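You operate a simulated robot arm through the tools that you are given. There is no shell and no other tool.

You run a simulated robot arm. Do the job below in one go: nothing can be reset, and whatever is moved stays where it is left.

TASK
Tighten the yellow wheel's nut with the skate tool, then spin that wheel.
Fine: clamp the short skateboard first and release it after the spin; the tool goes back into its holder; leave the other wheel alone.

The check looks at the end state, three seconds after you hand in, the way a careful person would. Anything else that was tipped, shoved, dropped, spilled or broken makes it a failure.

THE ROBOT
A 7-joint arm with a two-finger parallel gripper, fixed in place. Base frame: the origin is on the floor under the middle of its stand, x ahead of it, y to its left, z up. Readings come in mm, rad, newtons and seconds.
With the tool pointing down near the work surface it reaches from about 100 to 960 mm from the base axis. Its first joint turns from -2.897 to 2.897 rad. Payload 4.4 kg.
The tool frame sits at the grasp point between the pads (the TCP): z along the fingers, y along the line on which they close. The tips reach 23 mm beyond it. The gripper opens to 94 mm. The fingers are 38 mm wide and 10 mm thick; the gripper's body (54 by 96 mm) begins 39 mm behind the TCP.
Orientation is that of the tool frame in the base frame, as a unit quaternion [x, y, z, w]. With the fingers straight down and closing along the base's y, the tool's x points along the base's -x, its y along +y and its z along -z.

THE INTERFACE
- The arm moves only by the tool servo_tool. Its argument "deltas" is a list of rows, each a list of 7 numbers: the shift along the base's x, y, z in mm, then the turn, a rotation vector about the base's x, y, z in rad, then the gripper command, from -1 (fully open) to 1 (shut), values between in proportion. In form: [[x, y, z, wx, wy, wz, claw], ...]. A call has 1 to 20 rows; each row shifts and turns the commanded pose from where the row before left it. Rows are played at 5 a second. More than 50 mm and 0.15 rad between two rows, or a gripper value outside its range, and nothing of the call is played. A pose out of reach is approached as far as the arm can. The call stops where the force on the tool passes 90 N (or 10 N more than at its start, if that is more) or the arm is blocked; 0.2 s more then pass. Each finger travels about 108 mm/s and halts on what it meets, pressing with about 26 N; the grip force reading is that of the motor and also rises with nothing between the fingers. The clock runs only during rows and for 0.2 s after the last one: add rows that do not move to give the fingers time. The reply holds the time, the measured pose of the TCP, the force on the tool along the base axes, the opening and the grip force, in the units named above and with some noise, with the torque about the TCP (base axes, N m) and any sound that the robot's microphone picked up.
- Cameras (640 x 400 px; columns grow to the right, rows downward): "scene" is fixed at [220.2, -501.5, 1326.8]; the picture's right is [0.67, -0.74, 0.00], its down [-0.46, -0.42, -0.78] and it looks along [0.58, 0.52, -0.62] (base axes); focal length 326 px, centre (320, 200). "wrist" rides on the gripper at [86, 16, -74] in the tool frame; the picture's right is [-0.18, 0.98, 0.00], its down [-0.58, -0.11, -0.81] and it looks along [-0.79, -0.15, 0.59] (tool axes); focal length 243 px, centre (320, 200). There is no depth. A picture from a camera that has moved, and an enlarged one, comes with that camera's place and axes in the base frame and with its lens.
- camera(camera): a new picture of that camera. No time passes.
- inspect(camera, box): a new picture of the part [left, top, right, bottom] of that camera's present view, enlarged. No time passes.
- hand_in(): hands the job in; it is judged then, once.

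Nothing tells you positions but the pictures and the camera data. Unless the task says otherwise, let go and move clear before handing in.

The tools are called after "Request:" by a JSON object that holds its "api" and its "payload". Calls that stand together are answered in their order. servo_tool: Moves the arm, as the interface text tells. Its arguments: {"type":"object","properties":{"deltas":{"type":"array","items":{"type":"array","items":{"type":"number"}}}},"required":["deltas"]} The other tools are called the same way: camera (camera) takes a picture; inspect (camera, box) takes an enlarged picture of a part of a camera's view; hand_in () hands the job in.

At the start:

```text
time_s: 0.0
tool_pos: [549.7, 162.2, 979.4]
tool_rot: [0.0, 1.0, -0.001, 0.0]
contact_force: [0.6, -0.1, 0.2]
torque: [0.0, -0.01, -0.02]
opening: 94.1
grasp_force: 0.0
```

scene: 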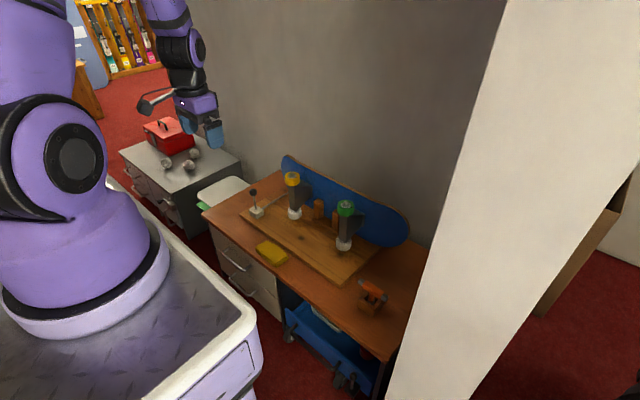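
wrist: 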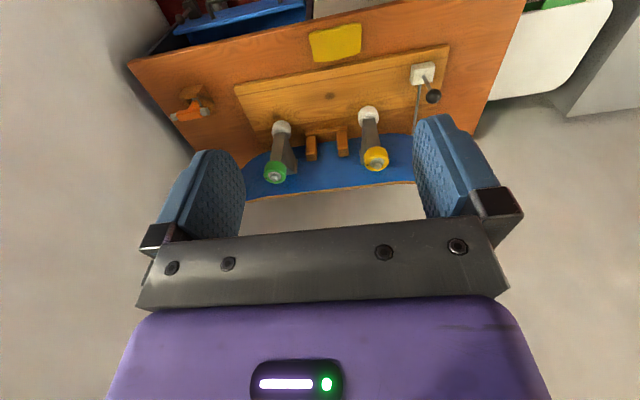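

I see a workbench with a skateboard standing on edge in a wooden jig, with a yellow and a green wheel, a lever (likely the clamp) on the left and an orange-handled tool in a holder on the right. I'll take enlarged pictures first.

Request:
{"api": "inspect", "payload": {"camera": "scene", "box": [200, 140, 420, 278]}}

Request:
{"api": "inspect", "payload": {"camera": "scene", "box": [230, 160, 330, 222]}}

Request:
{"api": "inspect", "payload": {"camera": "scene", "box": [320, 260, 420, 322]}}

Request:
{"api": "inspect", "payload": {"camera": "wrist", "box": [230, 50, 470, 200]}}

Request:
{"api": "inspect", "payload": {"camera": "wrist", "box": [130, 50, 290, 150]}}

```text
2.90 times, centred on (310, 209) of scene
camera zoom: at [220.2, -501.5, 1326.8], right [0.67, -0.74, 0.0], down [-0.46, -0.42, -0.78], along [0.58, 0.52, -0.62], focal length 946 px, centre (349, 174)
```

zoom: 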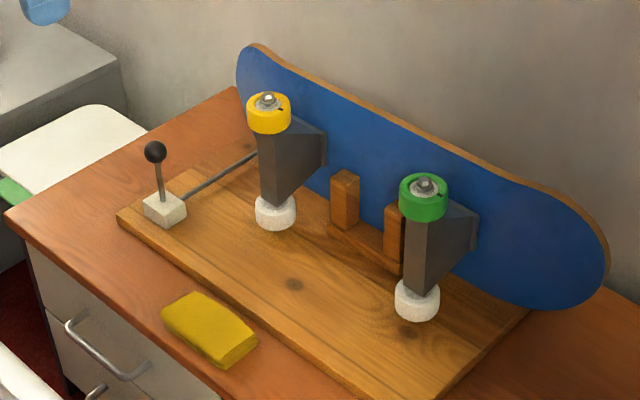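

```text
6.40 times, centred on (280, 191) of scene
camera zoom: at [220.2, -501.5, 1326.8], right [0.67, -0.74, 0.0], down [-0.46, -0.42, -0.78], along [0.58, 0.52, -0.62], focal length 2089 px, centre (576, 258)
```

zoom: 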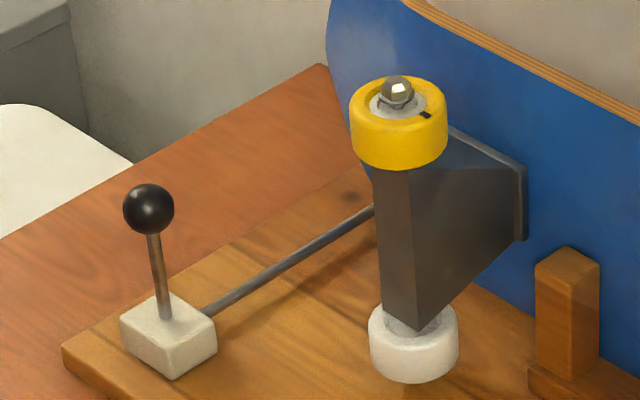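

```text
6.40 times, centred on (370, 291) of scene
camera zoom: at [220.2, -501.5, 1326.8], right [0.67, -0.74, 0.0], down [-0.46, -0.42, -0.78], along [0.58, 0.52, -0.62], focal length 2089 px, centre (0, -382)
```

zoom: 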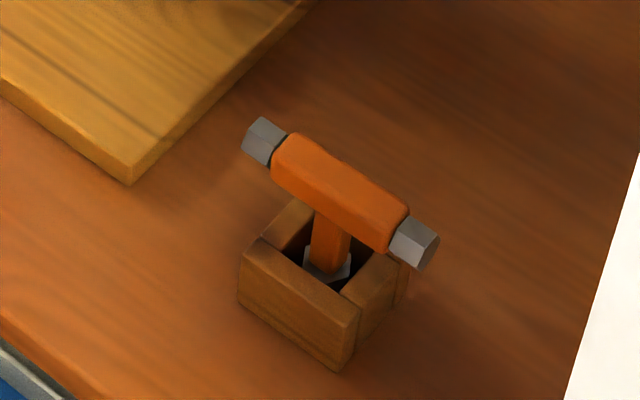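

```text
2.67 times, centred on (350, 125) of wrist
camera zoom: at [463.4, 179.7, 1054.9], right [0.18, 0.98, 0.0], down [0.58, -0.11, 0.81], along [0.79, -0.15, -0.59], focal length 647 px, centre (240, 400)
```

zoom: 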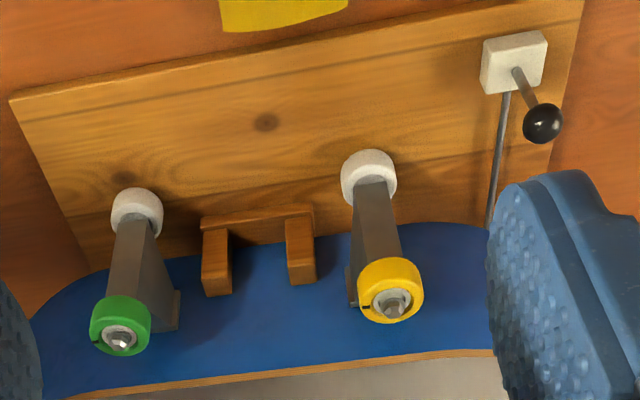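

```text
4.00 times, centred on (210, 100) of wrist
camera zoom: at [463.4, 179.7, 1054.9], right [0.18, 0.98, 0.0], down [0.58, -0.11, 0.81], along [0.79, -0.15, -0.59], focal length 970 px, centre (760, 600)
```

zoom: 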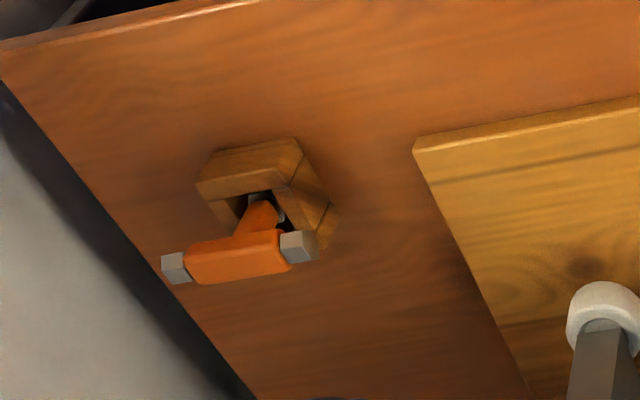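

The yellow wheel's nut is on a vertical axle near (883, 235, 660), the lever ball near (797, 371, 558), and the T-shaped tool's crossbar near (767, -220, 510). I'll move in for a closer look at the lever.

Request:
{"api": "servo_tool", "payload": {"deltas": [[5, 20.8, -32.9, 0, 0, 0, -1], [5, 20.8, -32.9, 0, 0, 0, -1], [5, 20.8, -32.9, 0, 0, 0, -1], [5, 20.8, -32.9, 0, 0, 0, -1], [5, 20.8, -32.9, 0, 0, 0, -1], [5, 20.8, -32.9, 0, 0, 0, -1], [5, 20.8, -32.9, 0, 0, 0, -1], [5, 20.8, -32.9, 0, 0, 0, -1], [5, 20.8, -32.9, 0, 0, 0, -1], [0, 0, 0, 0, 0, 0, -1]]}}

Request:
{"api": "camera", "payload": {"camera": "wrist"}}

Request:
{"api": "camera", "payload": {"camera": "scene"}}

```text
time_s: 2.2
tool_pos: [593.1, 352.1, 682.8]
tool_rot: [0.0, 1.0, 0.0, 0.0]
contact_force: [0.6, -0.3, 0.1]
torque: [0.03, -0.01, -0.03]
opening: 94.2
grasp_force: 0.1
```

```text
taken
camera wrist: at [507.5, 368.1, 758.4], right [0.18, 0.98, 0.0], down [0.58, -0.11, 0.81], along [0.79, -0.15, -0.59], focal length 243 px, centre (320, 200)
```

wrist: 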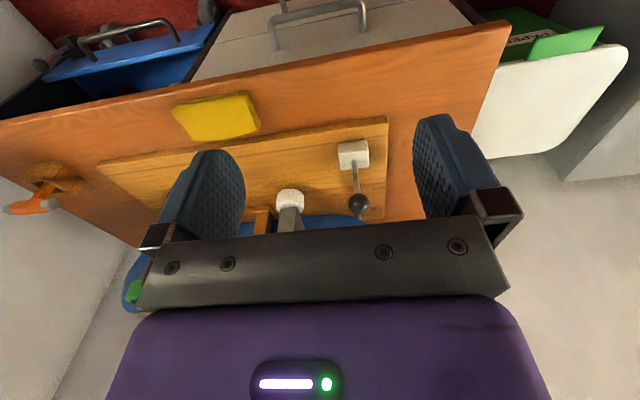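

```text
taken
```

scene: 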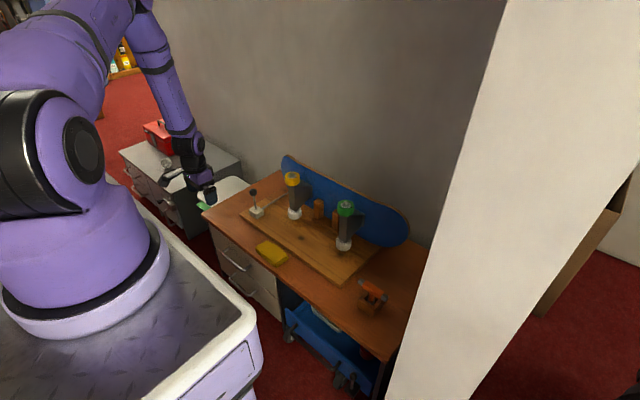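

The gripper covers much of this view, so I'll go higher and further ahead to look down between the fingers at the clamp and rod.

Request:
{"api": "servo_tool", "payload": {"deltas": [[26, -6, 30, 0, 0, 0, -1], [26, -6, 30, 0, 0, 0, -1], [26, -6, 30, 0, 0, 0, -1], [26, -6, 30, 0, 0, 0, -1], [0, 0, 0, 0, 0, 0, -1], [0, 0, 0, 0, 0, 0, -1]]}}

Request:
{"api": "camera", "payload": {"camera": "wrist"}}

Request:
{"api": "inspect", "payload": {"camera": "wrist", "box": [220, 20, 440, 240]}}

```text
time_s: 3.6
tool_pos: [698.7, 325.5, 804.2]
tool_rot: [0.001, 1.0, 0.0, 0.0]
contact_force: [0.4, 0.4, 0.8]
torque: [0.01, 0.01, 0.03]
opening: 94.0
grasp_force: 0.0
```

```text
taken
camera wrist: at [611.8, 343.5, 879.3], right [0.18, 0.98, 0.0], down [0.58, -0.11, 0.81], along [0.79, -0.15, -0.59], focal length 243 px, centre (320, 200)
```

wrist: 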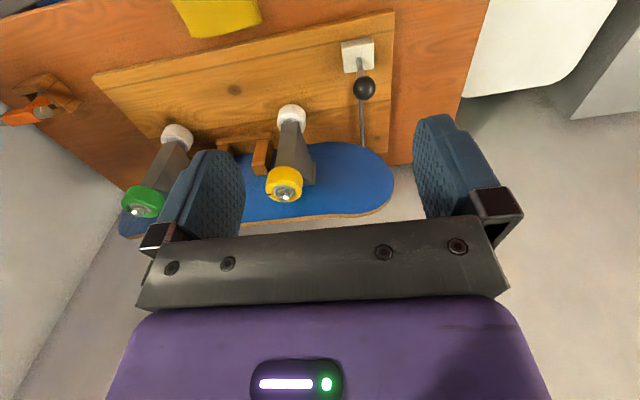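

```text
1.82 times, centred on (330, 130) of wrist
camera zoom: at [611.8, 343.5, 879.3], right [0.18, 0.98, 0.0], down [0.58, -0.11, 0.81], along [0.79, -0.15, -0.59], focal length 441 px, centre (302, 327)
```

zoom: 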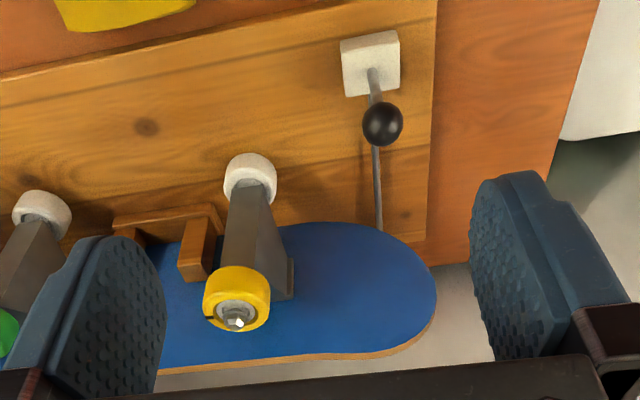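

Request:
{"api": "inspect", "payload": {"camera": "wrist", "box": [330, 30, 410, 160]}}

Request:
{"api": "inspect", "payload": {"camera": "scene", "box": [240, 180, 280, 220]}}

Request:
{"api": "inspect", "payload": {"camera": "wrist", "box": [250, 90, 340, 220]}}

Request:
{"api": "inspect", "payload": {"camera": "scene", "box": [275, 165, 325, 225]}}

```text
3.08 times, centred on (370, 95) of wrist
camera zoom: at [611.8, 343.5, 879.3], right [0.18, 0.98, 0.0], down [0.58, -0.11, 0.81], along [0.79, -0.15, -0.59], focal length 746 px, centre (166, 523)
```

zoom: 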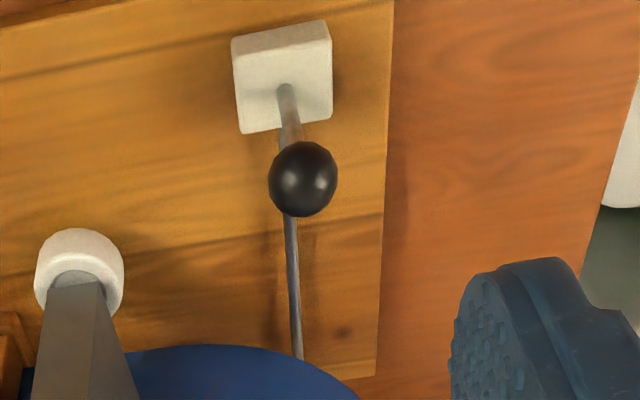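

```text
10.00 times, centred on (260, 200) of scene
camera zoom: at [220.2, -501.5, 1326.8], right [0.67, -0.74, 0.0], down [-0.46, -0.42, -0.78], along [0.58, 0.52, -0.62], focal length 3264 px, centre (920, 200)
```

zoom: 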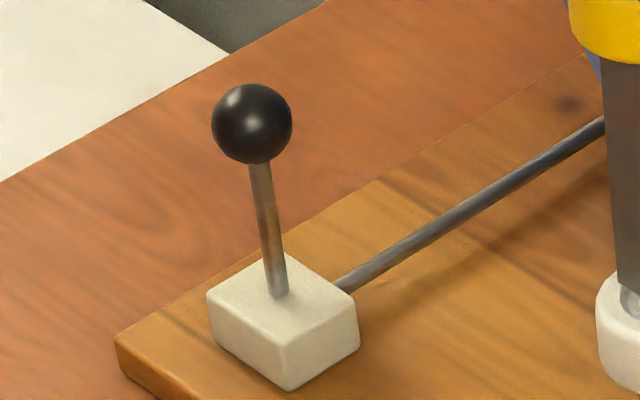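

```text
3.08 times, centred on (295, 155) of wrist
camera zoom: at [611.8, 343.5, 879.3], right [0.18, 0.98, 0.0], down [0.58, -0.11, 0.81], along [0.79, -0.15, -0.59], focal length 746 px, centre (397, 338)
```

zoom: 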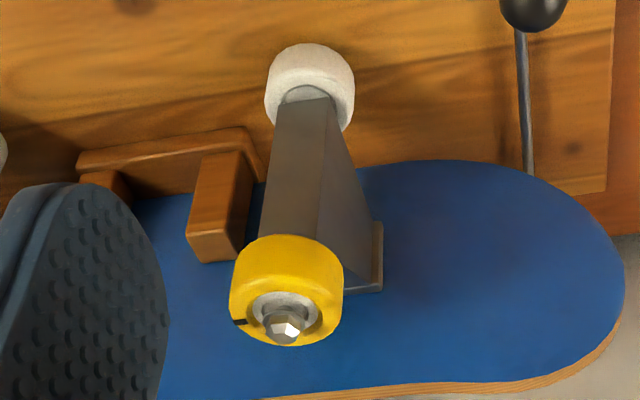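

```text
6.67 times, centred on (300, 195) of scene
camera zoom: at [220.2, -501.5, 1326.8], right [0.67, -0.74, 0.0], down [-0.46, -0.42, -0.78], along [0.58, 0.52, -0.62], focal length 2176 px, centre (453, 233)
```

zoom: 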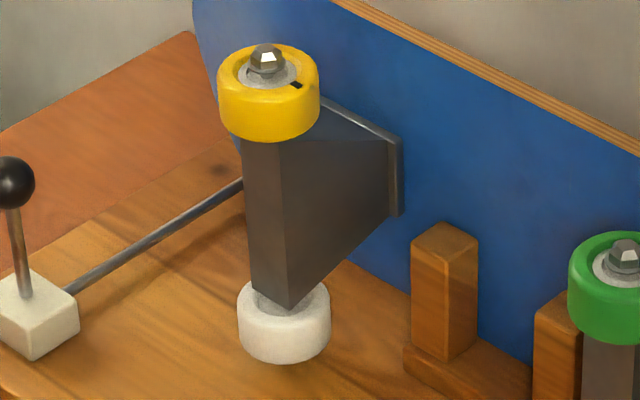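

The lever stands vertical with its ball at about (797, 371, 557), and a rod runs from its block toward the board. I'll go above the ball and check before grasping it.

Request:
{"api": "servo_tool", "payload": {"deltas": [[24.6, 11.4, -38, 0, 0, 0, -1], [24.6, 11.4, -38, 0, 0, 0, -1], [24.6, 11.4, -38, 0, 0, 0, -1], [24.6, 11.4, -38, 0, 0, 0, -1], [0, 0, 0, 0, 0, 0, -1], [0, 0, 0, 0, 0, 0, -1]]}}

Request:
{"api": "camera", "payload": {"camera": "wrist"}}

Request:
{"api": "inspect", "payload": {"camera": "scene", "box": [190, 120, 320, 250]}}

```text
time_s: 5.0
tool_pos: [796.6, 372.8, 652.0]
tool_rot: [0.0, 1.0, 0.0, -0.001]
contact_force: [-0.4, -0.5, 0.4]
torque: [0.02, 0.0, 0.01]
opening: 93.9
grasp_force: 0.1
```

```text
taken
camera wrist: at [709.9, 389.1, 726.5], right [0.18, 0.98, 0.0], down [0.58, -0.11, 0.81], along [0.79, -0.15, -0.59], focal length 243 px, centre (320, 200)
```

wrist: 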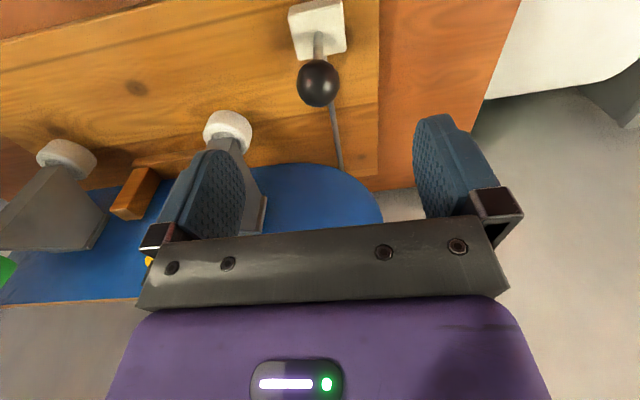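

```text
3.08 times, centred on (255, 185) of scene
camera zoom: at [220.2, -501.5, 1326.8], right [0.67, -0.74, 0.0], down [-0.46, -0.42, -0.78], along [0.58, 0.52, -0.62], focal length 1004 px, centre (520, 246)
```

zoom: 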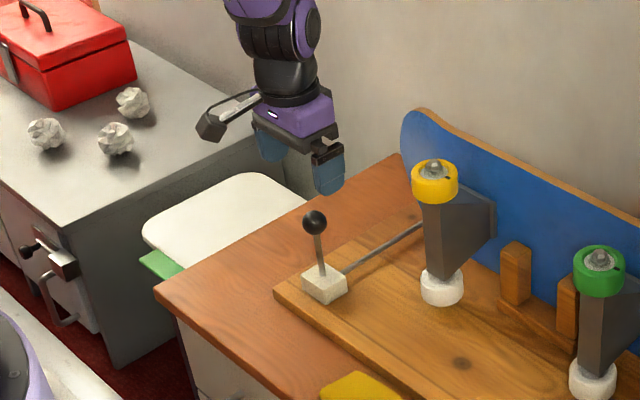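

Everything agrees: the ball is directly below the gripper. I'll go down and close on it.

Request:
{"api": "servo_tool", "payload": {"deltas": [[0, 0, -31, 0, 0, 0, -1], [0, -1, -31, 0, 0, 0, -1], [0, 0, -30, 0, 0, 0, -1], [0, 0, 0, 0, 0, 0, -1], [0, 0, 0, 0, 0, 0, 0.0]]}}

Request:
{"api": "camera", "payload": {"camera": "wrist"}}

Request:
{"api": "inspect", "payload": {"camera": "scene", "box": [200, 150, 300, 230]}}

```text
time_s: 6.2
tool_pos: [797.5, 369.9, 559.8]
tool_rot: [0.0, 1.0, 0.0, 0.0]
contact_force: [-0.1, 0.6, 0.0]
torque: [-0.03, -0.03, 0.01]
opening: 46.8
grasp_force: 0.2
```

```text
taken
camera wrist: at [710.4, 387.2, 634.6], right [0.18, 0.98, 0.0], down [0.58, -0.11, 0.81], along [0.79, -0.15, -0.59], focal length 243 px, centre (320, 200)
```

wrist: 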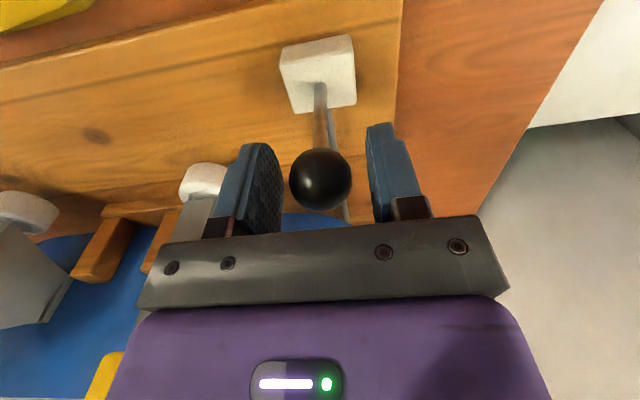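

```text
5.00 times, centred on (250, 190) of scene
camera zoom: at [220.2, -501.5, 1326.8], right [0.67, -0.74, 0.0], down [-0.46, -0.42, -0.78], along [0.58, 0.52, -0.62], focal length 1632 px, centre (670, 250)
```

zoom: 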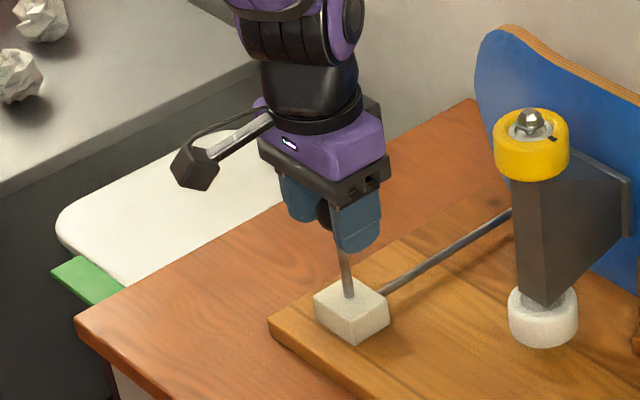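

The ball sits between the fingers. I'll close on it and watch the force.

Request:
{"api": "servo_tool", "payload": {"deltas": [[0, 0, 0, 0, 0, 0, 0.3], [0, 0, 0, 0, 0, 0, 0.6], [0, 0, 0, 0, 0, 0, 0.6]]}}

```text
time_s: 7.0
tool_pos: [796.4, 370.3, 559.1]
tool_rot: [0.0, 1.0, 0.001, 0.001]
contact_force: [-1.0, -2.3, 0.7]
torque: [-0.03, -0.02, 0.0]
opening: 31.2
grasp_force: 45.3
```

I'm holding the ball. I'll try a small push toward the board (+x) and read the force.

Request:
{"api": "servo_tool", "payload": {"deltas": [[4, 0, 0, 0, 0, 0, 0.6], [4, 0, 0, 0, 0, 0, 0.6], [0, 0, 0, 0, 0, 0, 0.6]]}}

Request:
{"api": "inspect", "payload": {"camera": "scene", "box": [220, 160, 320, 240]}}

```text
time_s: 7.8
tool_pos: [802.7, 369.5, 556.5]
tool_rot: [0.0, 1.0, -0.001, -0.002]
contact_force: [-40.3, -9.0, -4.1]
torque: [-0.01, 0.23, -0.06]
opening: 31.5
grasp_force: 45.0
```

```text
5.00 times, centred on (270, 200) of scene
camera zoom: at [220.2, -501.5, 1326.8], right [0.67, -0.74, 0.0], down [-0.46, -0.42, -0.78], along [0.58, 0.52, -0.62], focal length 1632 px, centre (570, 200)
```

zoom: 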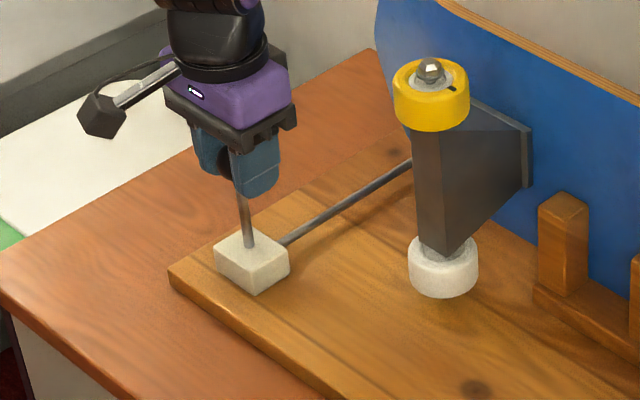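

Pushing +x is met by 40 N, so that is not the free direction. I'll go back and try the other way (-x).

Request:
{"api": "servo_tool", "payload": {"deltas": [[-4, 0, 0, 0, 0, 0, 0.6], [-4, 0, 0, 0, 0, 0, 0.6], [0, 0, 0, 0, 0, 0, 0.6]]}}

Request:
{"api": "servo_tool", "payload": {"deltas": [[-3, 0, 0, 0, 0, 0, 0.6], [-3, 0, 0, 0, 0, 0, 0.6], [0, 0, 0, 0, 0, 0, 0.6]]}}

```text
time_s: 8.6
tool_pos: [799.4, 369.2, 559.6]
tool_rot: [0.0, 1.0, 0.0, 0.002]
contact_force: [11.9, 0.4, -34.1]
torque: [-0.01, -0.94, -0.01]
opening: 31.7
grasp_force: 44.8
```

```text
time_s: 9.4
tool_pos: [793.7, 370.3, 560.9]
tool_rot: [0.0, 1.0, 0.001, 0.001]
contact_force: [16.5, -13.6, -6.3]
torque: [-0.08, -1.3, 0.03]
opening: 31.4
grasp_force: 44.9
```

Request:
{"api": "inspect", "payload": {"camera": "scene", "box": [220, 160, 320, 240]}}

Request:
{"api": "inspect", "payload": {"camera": "wrist", "box": [220, 20, 440, 240]}}

Request:
{"api": "servo_tool", "payload": {"deltas": [[0, 0, 0, 0, 0, 0, 0.6], [0, 0, 0, 0, 0, 0, 0.6]]}}

```text
5.00 times, centred on (270, 200) of scene
camera zoom: at [220.2, -501.5, 1326.8], right [0.67, -0.74, 0.0], down [-0.46, -0.42, -0.78], along [0.58, 0.52, -0.62], focal length 1632 px, centre (570, 200)
```

zoom: 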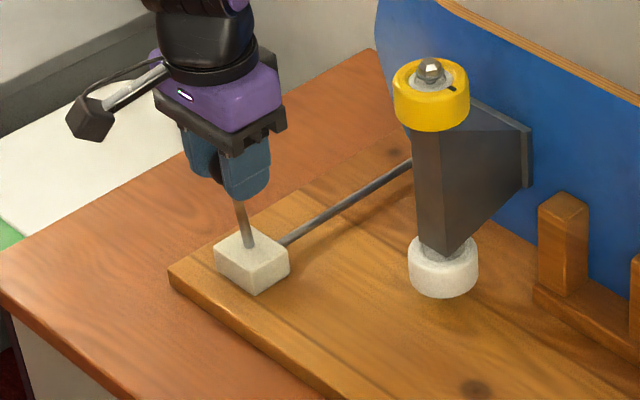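

```text
1.82 times, centred on (330, 130) of wrist
camera zoom: at [706.5, 387.0, 635.7], right [0.18, 0.98, 0.0], down [0.58, -0.11, 0.81], along [0.79, -0.15, -0.59], focal length 441 px, centre (302, 327)
```

zoom: 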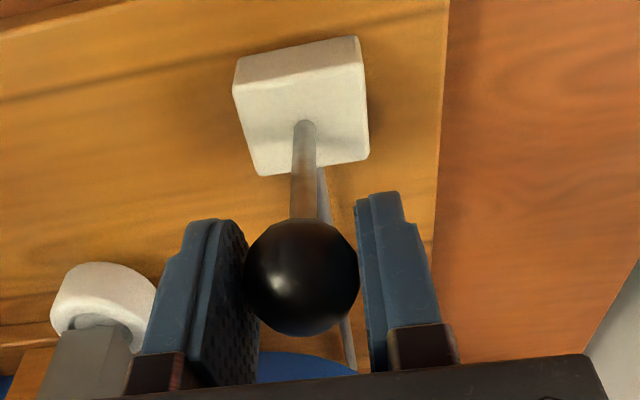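

```text
time_s: 10.0
tool_pos: [791.3, 370.3, 560.7]
tool_rot: [0.0, 1.0, 0.0, 0.001]
contact_force: [14.9, -19.6, 7.6]
torque: [-0.11, -1.3, 0.07]
opening: 31.2
grasp_force: 44.9
```

The lever appears to be following toward -x at moderate resistance. I'll carry on along its arc in small steps.

Request:
{"api": "servo_tool", "payload": {"deltas": [[-4, 0, 0, 0, 0, 0, 0.6], [-4, 0, -0.5, 0, 0, 0, 0.6], [-4, 0, -1, 0, 0, 0, 0.6], [0, 0, 0, 0, 0, 0, 0.6]]}}

Request:
{"api": "inspect", "payload": {"camera": "scene", "box": [220, 160, 320, 240]}}

Request:
{"api": "inspect", "payload": {"camera": "wrist", "box": [220, 20, 440, 240]}}

```text
time_s: 11.0
tool_pos: [779.4, 370.3, 558.7]
tool_rot: [0.0, 1.0, 0.0, 0.0]
contact_force: [14.4, -18.5, 4.6]
torque: [-0.08, -1.34, 0.04]
opening: 31.3
grasp_force: 45.2
```

```text
5.00 times, centred on (270, 200) of scene
camera zoom: at [220.2, -501.5, 1326.8], right [0.67, -0.74, 0.0], down [-0.46, -0.42, -0.78], along [0.58, 0.52, -0.62], focal length 1632 px, centre (570, 200)
```

zoom: 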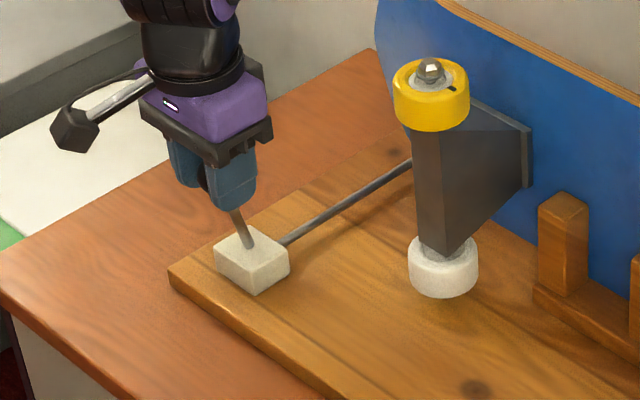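

```text
1.82 times, centred on (330, 130) of wrist
camera zoom: at [692.7, 387.0, 633.7], right [0.18, 0.98, 0.0], down [0.58, -0.11, 0.81], along [0.79, -0.15, -0.59], focal length 441 px, centre (302, 327)
```

zoom: 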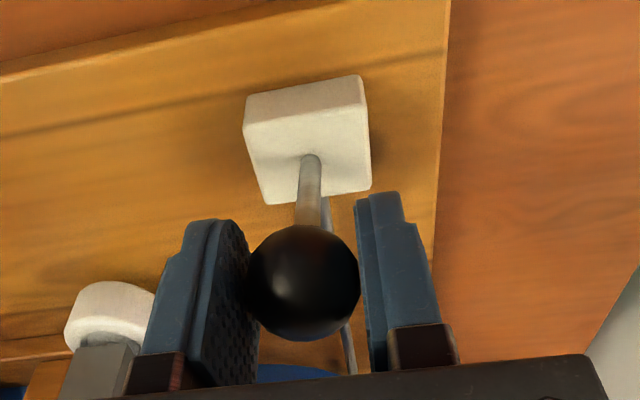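

The lever follows toward -x with a constant friction of about 14 N. I'll continue along the arc.

Request:
{"api": "servo_tool", "payload": {"deltas": [[-4, 0, -1, 0, 0, 0, 0.6], [-4, 0, -1, 0, 0, 0, 0.6], [-4, 0, -1.3, 0, 0, 0, 0.6], [-4, 0, -1.4, 0, 0, 0, 0.6], [-4, 0, -1.6, 0, 0, 0, 0.6], [-4, 0, -1.8, 0, 0, 0, 0.6], [-4, 0, -2, 0, 0, 0, 0.6], [-4, 0, -2.2, 0, 0, 0, 0.6], [0, 0, 0, 0, 0, 0, 0.6]]}}

Request:
{"api": "inspect", "payload": {"camera": "scene", "box": [220, 160, 320, 240]}}

Request:
{"api": "inspect", "payload": {"camera": "wrist", "box": [220, 20, 440, 240]}}

```text
time_s: 13.0
tool_pos: [747.1, 369.4, 545.6]
tool_rot: [0.0, 1.0, 0.0, 0.0]
contact_force: [15.1, -20.2, 3.1]
torque: [-0.12, -1.33, -0.11]
opening: 31.6
grasp_force: 45.0
```

```text
5.00 times, centred on (270, 200) of scene
camera zoom: at [220.2, -501.5, 1326.8], right [0.67, -0.74, 0.0], down [-0.46, -0.42, -0.78], along [0.58, 0.52, -0.62], focal length 1632 px, centre (570, 200)
```

zoom: 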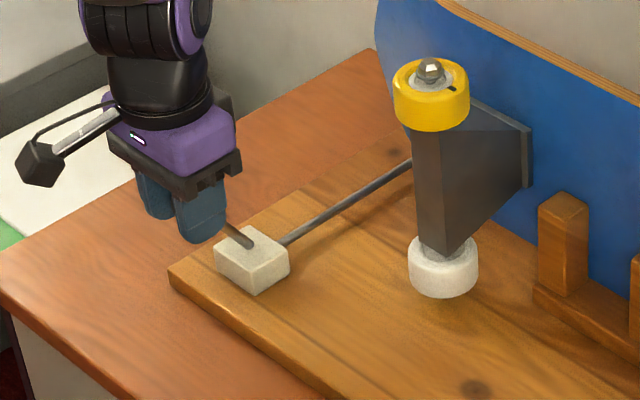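

```text
1.82 times, centred on (330, 130) of wrist
camera zoom: at [661.0, 387.0, 621.1], right [0.18, 0.98, 0.0], down [0.58, -0.11, 0.81], along [0.79, -0.15, -0.59], focal length 441 px, centre (302, 327)
```

zoom: 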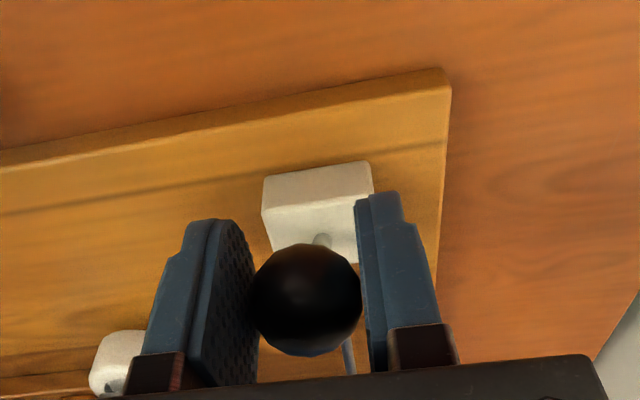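

Request:
{"api": "servo_tool", "payload": {"deltas": [[-3.7, 0, -2.4, 0, 0, 0, 0.6], [-3.7, 0, -2.4, 0, 0, 0, 0.6], [-3.5, 0, -2.7, 0, 0, 0, 0.6], [-3.5, 0, -2.7, 0, 0, 0, 0.6], [-3.2, 0, -2.9, 0, 0, 0, 0.6], [-3.2, 0, -2.9, 0, 0, 0, 0.6], [0, 0, 0, 0, 0, 0, 0.6]]}}

Request:
{"api": "inspect", "payload": {"camera": "scene", "box": [220, 160, 320, 240]}}

```text
time_s: 14.6
tool_pos: [726.6, 370.1, 529.3]
tool_rot: [0.001, 1.0, 0.0, 0.0]
contact_force: [12.0, -25.8, 5.5]
torque: [-0.12, -1.27, -0.21]
opening: 31.2
grasp_force: 45.1
```

```text
5.00 times, centred on (270, 200) of scene
camera zoom: at [220.2, -501.5, 1326.8], right [0.67, -0.74, 0.0], down [-0.46, -0.42, -0.78], along [0.58, 0.52, -0.62], focal length 1632 px, centre (570, 200)
```

zoom: 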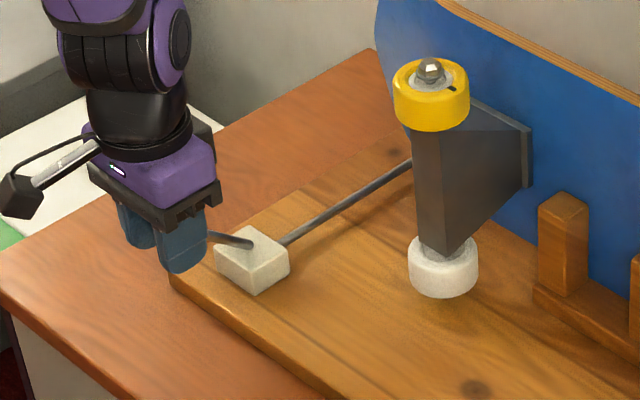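

Request:
{"api": "servo_tool", "payload": {"deltas": [[-3, -1, -3.2, 0, 0, 0, 0.6], [-3, -1, -3.2, 0, 0, 0, 0.6], [-2.7, -0.5, -3.4, 0, 0, 0, 0.6], [-2.6, 0, -3.5, 0, 0, 0, 0.6], [0, 0, 0, 0, 0, 0, 0.6]]}}

Request:
{"api": "inspect", "payload": {"camera": "scene", "box": [220, 160, 320, 240]}}

Request:
{"api": "inspect", "payload": {"camera": "wrist", "box": [220, 20, 440, 240]}}

```text
time_s: 15.8
tool_pos: [716.1, 369.7, 517.0]
tool_rot: [-0.001, 1.0, 0.001, 0.001]
contact_force: [17.0, 3.0, 5.6]
torque: [0.05, -1.31, -0.01]
opening: 31.1
grasp_force: 44.7
```

```text
5.00 times, centred on (270, 200) of scene
camera zoom: at [220.2, -501.5, 1326.8], right [0.67, -0.74, 0.0], down [-0.46, -0.42, -0.78], along [0.58, 0.52, -0.62], focal length 1632 px, centre (570, 200)
```

zoom: 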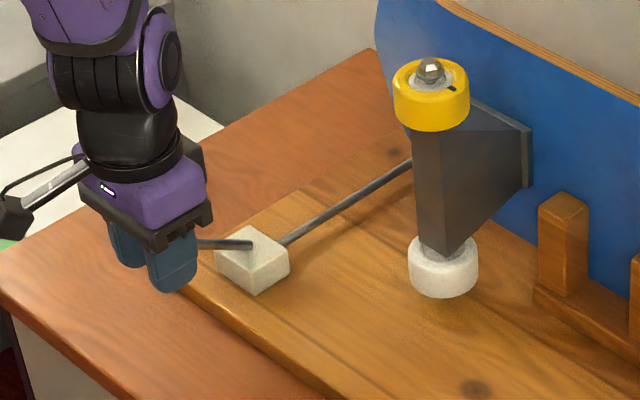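

```text
1.82 times, centred on (330, 130) of wrist
camera zoom: at [628.5, 386.7, 592.4], right [0.18, 0.98, 0.0], down [0.58, -0.11, 0.81], along [0.79, -0.15, -0.59], focal length 441 px, centre (302, 327)
```

zoom: 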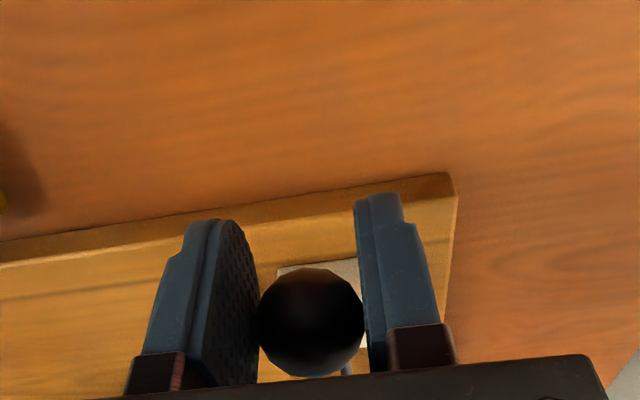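

Request:
{"api": "servo_tool", "payload": {"deltas": [[-3.2, 0, -4.7, 0, 0, 0, 0.6], [-2.7, 0, -4.4, 0, 0, 0, 0.6], [-2.5, 0, -4.6, 0, 0, 0, 0.6], [-2.3, 0, -4.7, 0, 0, 0, 0.6], [0, 0, 0, 0, 0, 0, 0.6]]}}

Request:
{"api": "inspect", "payload": {"camera": "scene", "box": [220, 160, 320, 240]}}

```text
time_s: 17.0
tool_pos: [704.4, 370.5, 499.1]
tool_rot: [0.0, 1.0, 0.0, 0.001]
contact_force: [13.5, 22.2, 12.0]
torque: [0.07, -1.42, 0.3]
opening: 31.2
grasp_force: 45.1
```

```text
5.00 times, centred on (270, 200) of scene
camera zoom: at [220.2, -501.5, 1326.8], right [0.67, -0.74, 0.0], down [-0.46, -0.42, -0.78], along [0.58, 0.52, -0.62], focal length 1632 px, centre (570, 200)
```

zoom: 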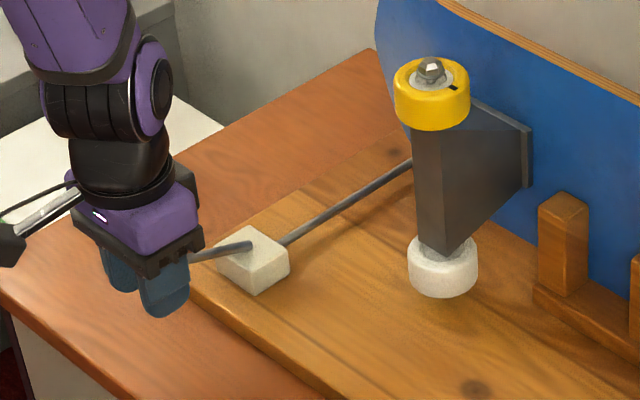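

Request:
{"api": "servo_tool", "payload": {"deltas": [[-2, 0.7, -5, 0, 0, 0, 0.6], [-1.6, 0.5, -5, 0, 0, 0, 0.6], [-1.3, 0, -5, 0, 0, 0, 0.6], [0, 0, 0, 0, 0, 0, 0.6]]}}

Request:
{"api": "inspect", "payload": {"camera": "scene", "box": [220, 160, 320, 240]}}

Request:
{"api": "camera", "payload": {"camera": "wrist"}}

```text
time_s: 18.0
tool_pos: [696.1, 370.6, 482.1]
tool_rot: [-0.001, 1.0, 0.0, -0.002]
contact_force: [-8.2, 25.0, 6.0]
torque: [-0.37, 0.04, 0.63]
opening: 30.0
grasp_force: 44.5
```

```text
5.00 times, centred on (270, 200) of scene
camera zoom: at [220.2, -501.5, 1326.8], right [0.67, -0.74, 0.0], down [-0.46, -0.42, -0.78], along [0.58, 0.52, -0.62], focal length 1632 px, centre (570, 200)
```

zoom: 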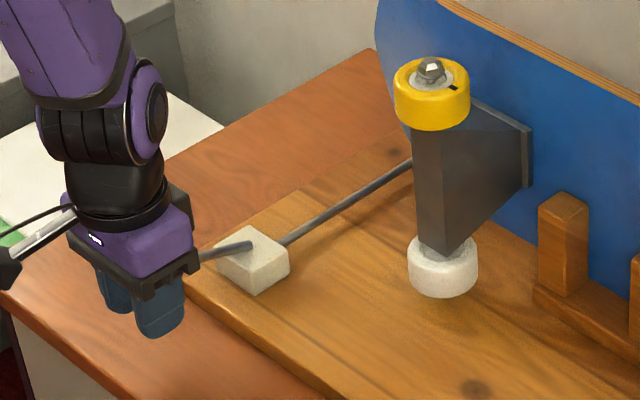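

```text
taken
camera wrist: at [610.4, 386.7, 557.8], right [0.18, 0.98, 0.0], down [0.58, -0.11, 0.8], along [0.79, -0.15, -0.59], focal length 243 px, centre (320, 200)
```

wrist: 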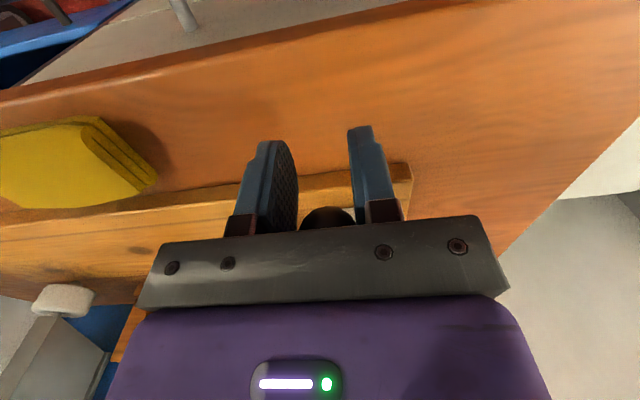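

The ball appears to have slipped up in the grip, so the lever has probably reached its stop. I'll open, back off and look.

Request:
{"api": "servo_tool", "payload": {"deltas": [[0, 0, 0, 0, 0, 0, 0.0], [0, 0, 0, 0, 0, 0, -0.5], [-30, 0, 20, 0, 0, 0, -1], [-40, 0, 40, 0, 0, 0, -1], [-20, 0, 45, 0, 0, 0, -1], [0, 0, 45, 0, 0, 0, -1], [0, 0, 0, 0, 0, 0, -1]]}}

Request:
{"api": "inspect", "payload": {"camera": "scene", "box": [220, 160, 320, 240]}}

Request:
{"api": "camera", "payload": {"camera": "wrist"}}

```text
refused: row 4 steps farther than a row can; nothing moved
```

```text
5.00 times, centred on (270, 200) of scene
camera zoom: at [220.2, -501.5, 1326.8], right [0.67, -0.74, 0.0], down [-0.46, -0.42, -0.78], along [0.58, 0.52, -0.62], focal length 1632 px, centre (570, 200)
```

zoom: 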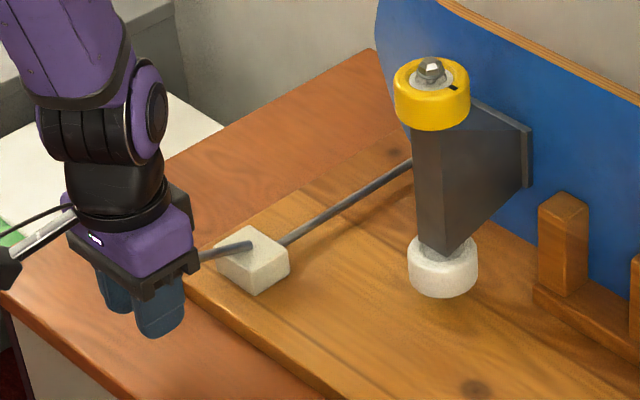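

```text
taken
camera wrist: at [610.4, 386.7, 557.8], right [0.18, 0.98, 0.0], down [0.58, -0.11, 0.8], along [0.79, -0.15, -0.59], focal length 243 px, centre (320, 200)
```

wrist: 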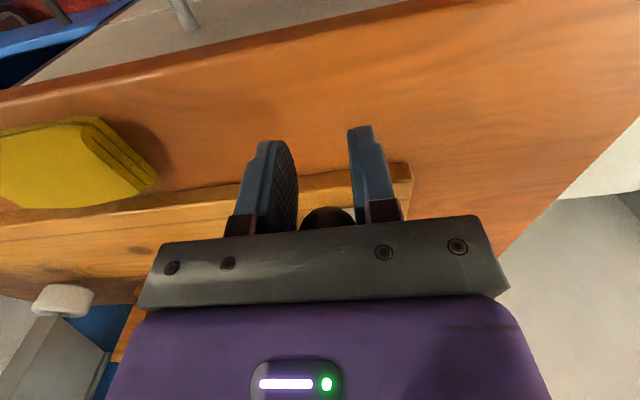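

That call was refused because one step was too large. I'll repeat it with smaller steps: open, then back off up and away from the ball.

Request:
{"api": "servo_tool", "payload": {"deltas": [[0, 0, 0, 0, 0, 0, 0.0], [0, 0, 0, 0, 0, 0, -0.5], [-20, 0, 20, 0, 0, 0, -1], [-20, 0, 30, 0, 0, 0, -1], [-20, 0, 40, 0, 0, 0, -1], [-10, 0, 45, 0, 0, 0, -1], [0, 0, 0, 0, 0, 0, -1]]}}

Request:
{"api": "inspect", "payload": {"camera": "scene", "box": [220, 160, 320, 240]}}

Request:
{"api": "camera", "payload": {"camera": "wrist"}}

```text
time_s: 19.6
tool_pos: [628.7, 368.4, 617.6]
tool_rot: [0.0, 1.0, 0.0, -0.001]
contact_force: [-0.8, -0.3, -1.1]
torque: [-0.02, 0.04, 0.03]
opening: 94.1
grasp_force: 0.1
```

```text
5.00 times, centred on (270, 200) of scene
camera zoom: at [220.2, -501.5, 1326.8], right [0.67, -0.74, 0.0], down [-0.46, -0.42, -0.78], along [0.58, 0.52, -0.62], focal length 1632 px, centre (570, 200)
```

zoom: 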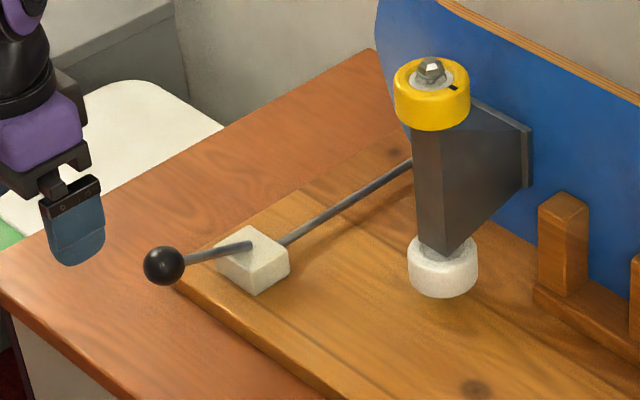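

```text
taken
camera wrist: at [542.6, 386.1, 694.0], right [0.18, 0.98, 0.0], down [0.58, -0.11, 0.81], along [0.79, -0.15, -0.59], focal length 243 px, centre (320, 200)
```

wrist: 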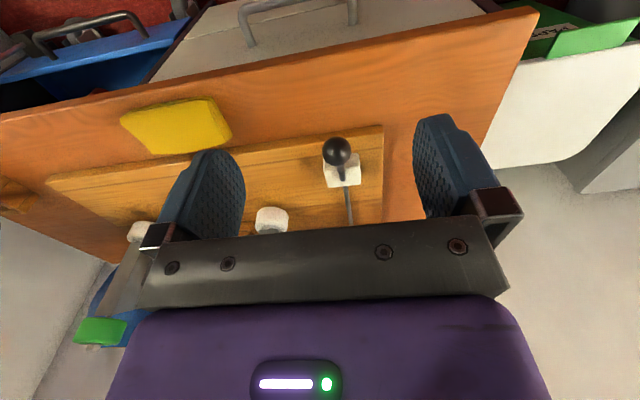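

Request:
{"api": "inspect", "payload": {"camera": "scene", "box": [230, 160, 330, 222]}}

Request:
{"api": "inspect", "payload": {"camera": "scene", "box": [200, 140, 420, 278]}}

Request:
{"api": "inspect", "payload": {"camera": "wrist", "box": [300, 120, 380, 220]}}

```text
6.40 times, centred on (280, 191) of scene
camera zoom: at [220.2, -501.5, 1326.8], right [0.67, -0.74, 0.0], down [-0.46, -0.42, -0.78], along [0.58, 0.52, -0.62], focal length 2089 px, centre (576, 258)
```

zoom: 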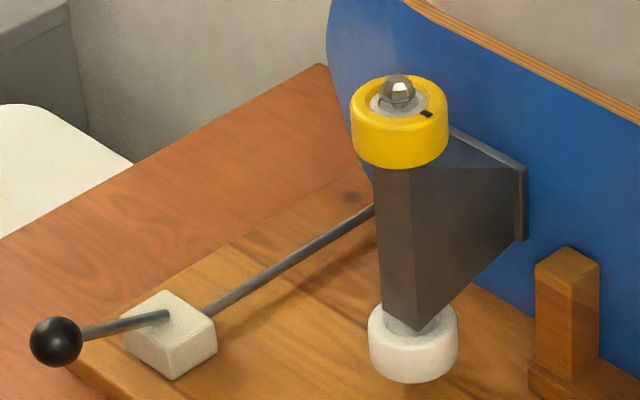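

```text
2.90 times, centred on (310, 209) of scene
camera zoom: at [220.2, -501.5, 1326.8], right [0.67, -0.74, 0.0], down [-0.46, -0.42, -0.78], along [0.58, 0.52, -0.62], focal length 946 px, centre (349, 174)
```

zoom: 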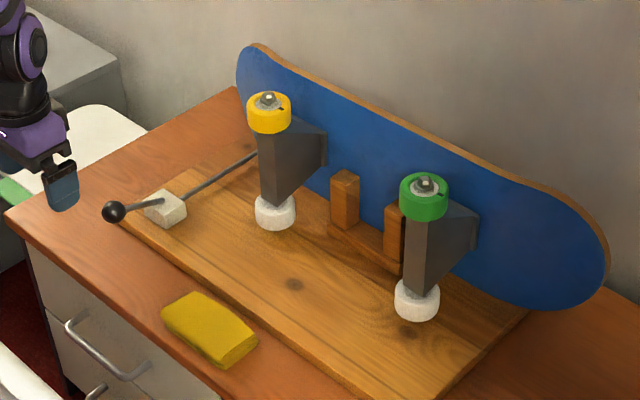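

```text
4.00 times, centred on (340, 170) of wrist
camera zoom: at [542.6, 386.1, 694.0], right [0.18, 0.98, 0.0], down [0.58, -0.11, 0.81], along [0.79, -0.15, -0.59], focal length 970 px, centre (240, 320)
```

zoom: 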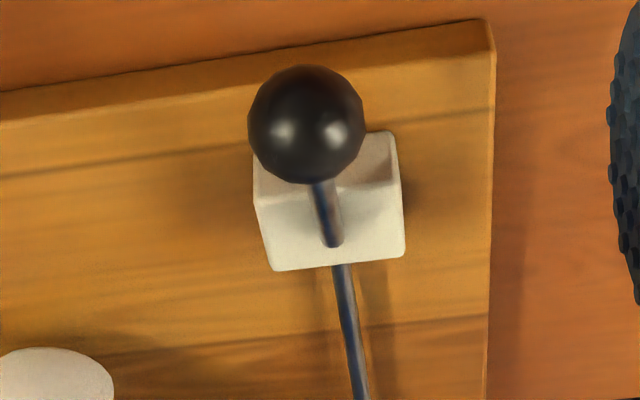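

The lever now leans about 60° toward the robot. I'll check that it is at its stop by pressing lightly on the ball from above with closed fingers.

Request:
{"api": "servo_tool", "payload": {"deltas": [[0, 0, 0, 0, 0, 0, 1], [20, 0.6, 0, 0, 0, 0, 1], [30, 1, -10, 0, 0, 0, 1], [32, 1, -33, 0, 0, 0, 1], [0, 0, -10, 0, 0, 0, 1], [0, 0, -10, 0, 0, 0, 1], [0, 0, 0, 0, 0, 0, 1]]}}

Request:
{"api": "inspect", "payload": {"camera": "scene", "box": [200, 150, 300, 230]}}

```text
time_s: 21.2
tool_pos: [712.1, 372.5, 555.3]
tool_rot: [0.0, 1.0, 0.0, -0.001]
contact_force: [0.8, 0.5, 0.0]
torque: [-0.02, 0.01, 0.0]
opening: 0.1
grasp_force: 26.7
```

```text
5.00 times, centred on (250, 190) of scene
camera zoom: at [220.2, -501.5, 1326.8], right [0.67, -0.74, 0.0], down [-0.46, -0.42, -0.78], along [0.58, 0.52, -0.62], focal length 1632 px, centre (670, 250)
```

zoom: 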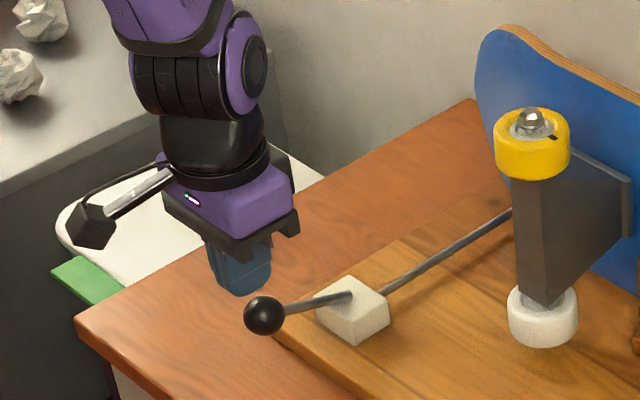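

Request:
{"api": "servo_tool", "payload": {"deltas": [[0, 0, -4, 0, 0, 0, 1], [0, 0, -4, 0, 0, 0, 1], [0, 0, -4, 0, 0, 0, 1], [0, 0, -3, 0, 0, 0, 1], [0, 0, 0, 0, 0, 0, 1]]}}

Request:
{"api": "inspect", "payload": {"camera": "scene", "box": [200, 150, 300, 230]}}

```text
time_s: 22.4
tool_pos: [711.6, 371.9, 540.1]
tool_rot: [-0.001, 1.0, 0.0, 0.0]
contact_force: [-0.2, -0.4, -0.5]
torque: [-0.01, -0.02, 0.03]
opening: 0.1
grasp_force: 26.0
```

```text
5.00 times, centred on (250, 190) of scene
camera zoom: at [220.2, -501.5, 1326.8], right [0.67, -0.74, 0.0], down [-0.46, -0.42, -0.78], along [0.58, 0.52, -0.62], focal length 1632 px, centre (670, 250)
```

zoom: 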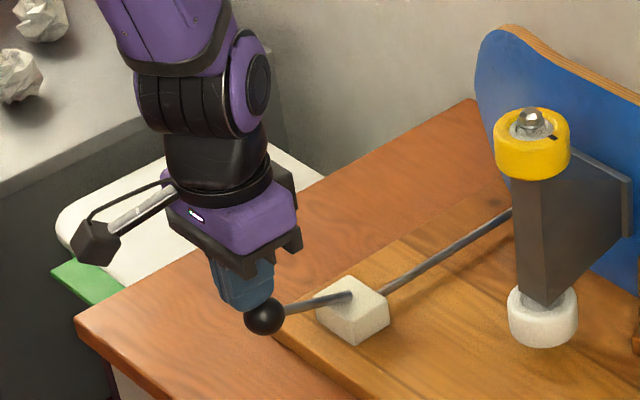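

Request:
{"api": "servo_tool", "payload": {"deltas": [[0, 0, -3, 0, 0, 0, 1], [0, 0, -3, 0, 0, 0, 1], [0, 0, 0, 0, 0, 0, 1]]}}

Request:
{"api": "servo_tool", "payload": {"deltas": [[0, 0, -2, 0, 0, 0, 1], [0, 0, -2, 0, 0, 0, 1], [0, 0, 0, 0, 0, 0, 1]]}}

Request:
{"api": "inspect", "payload": {"camera": "scene", "box": [200, 150, 300, 230]}}

```text
time_s: 23.2
tool_pos: [710.7, 372.0, 537.1]
tool_rot: [0.0, 1.0, 0.001, 0.0]
contact_force: [-17.7, -14.8, 58.9]
torque: [-0.43, -0.09, -0.19]
opening: 0.0
grasp_force: 26.3
```

```text
time_s: 23.6
tool_pos: [713.4, 375.2, 536.7]
tool_rot: [-0.001, 1.0, 0.001, 0.002]
contact_force: [-16.9, -15.9, 50.7]
torque: [-0.51, 0.06, -0.16]
opening: 0.0
grasp_force: 26.2
stopped in row 2: the force on the tool passed its limit at 96 N (the readings are from after the stop); the commanded pose is now the measured one
```

```text
5.00 times, centred on (250, 190) of scene
camera zoom: at [220.2, -501.5, 1326.8], right [0.67, -0.74, 0.0], down [-0.46, -0.42, -0.78], along [0.58, 0.52, -0.62], focal length 1632 px, centre (670, 250)
```

zoom: 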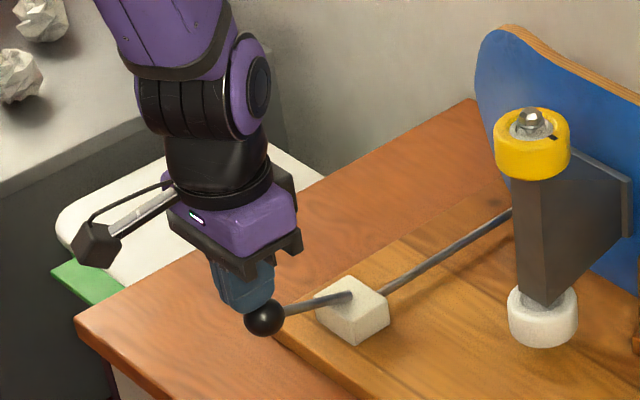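

The lever is firmly at its stop, so I take the board as clamped. Next I'll rise and travel to the skate tool's holder to view it from above.

Request:
{"api": "servo_tool", "payload": {"deltas": [[0, 0, 45, 0, 0, 0, 1], [0, 0, 45, 0, 0, 0, 1], [0, 0, 45, 0, 0, 0, 1], [0, 0, 45, 0, 0, 0, -1], [-2.5, -45.8, 0, 0, 0, 0, -1], [-2.5, -45.8, 0, 0, 0, 0, -1], [-2.5, -45.8, 0, 0, 0, 0, -1], [-2.5, -45.8, 0, 0, 0, 0, -1], [-2.5, -45.8, 0, 0, 0, 0, -1], [-2.5, -45.8, 0, 0, 0, 0, -1], [-2.5, -45.8, 0, 0, 0, 0, -1], [-2.5, -45.8, 0, 0, 0, 0, -1], [-2.5, -45.8, 0, 0, 0, 0, -1], [-2.5, -45.8, 0, 0, 0, 0, -1], [-2.5, -45.8, 0, 0, 0, 0, -1], [-2.5, -45.8, 0, 0, 0, 0, -1], [-2.5, -45.8, 0, 0, 0, 0, -1], [0, 0, 0, 0, 0, 0, -1], [0, 0, 0, 0, 0, 0, -1]]}}

Request:
{"api": "camera", "payload": {"camera": "wrist"}}

Request:
{"api": "inspect", "payload": {"camera": "wrist", "box": [240, 20, 420, 180]}}

Request:
{"api": "camera", "payload": {"camera": "scene"}}

```text
time_s: 27.6
tool_pos: [680.1, -223.0, 713.9]
tool_rot: [0.0, 1.0, -0.001, 0.0]
contact_force: [-0.3, 0.3, 0.0]
torque: [0.04, 0.01, -0.02]
opening: 94.1
grasp_force: 0.1
```

```text
taken
camera wrist: at [593.8, -205.6, 789.4], right [0.18, 0.98, 0.0], down [0.58, -0.11, 0.81], along [0.79, -0.15, -0.59], focal length 243 px, centre (320, 200)
```

wrist: 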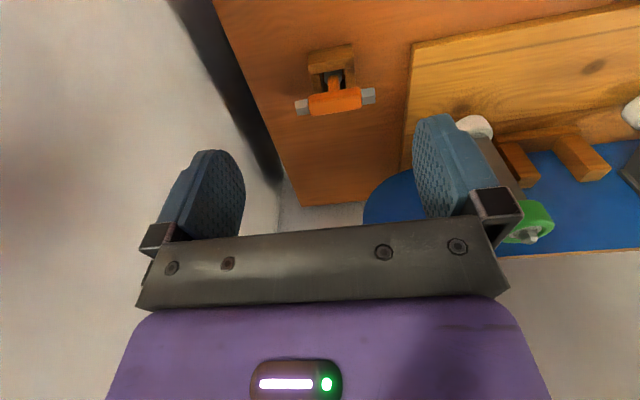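

```text
2.50 times, centred on (330, 100) of wrist
camera zoom: at [593.8, -205.6, 789.4], right [0.18, 0.98, 0.0], down [0.58, -0.11, 0.81], along [0.79, -0.15, -0.59], focal length 606 px, centre (295, 450)
```

zoom: 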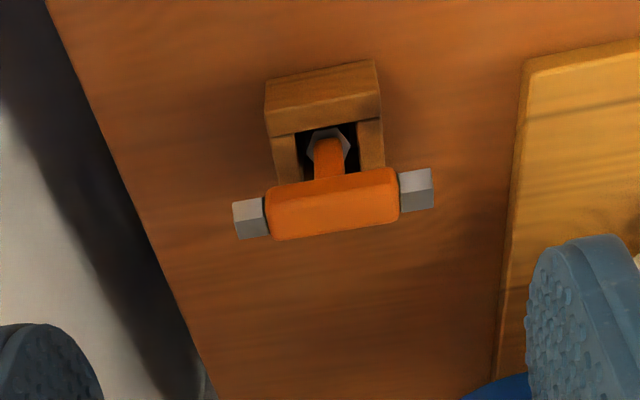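

```text
taken
```

scene: 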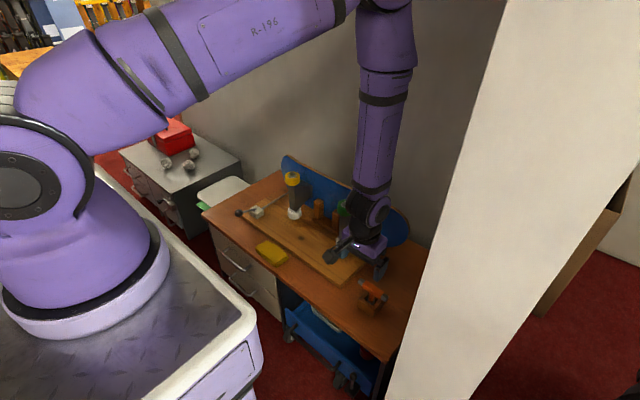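

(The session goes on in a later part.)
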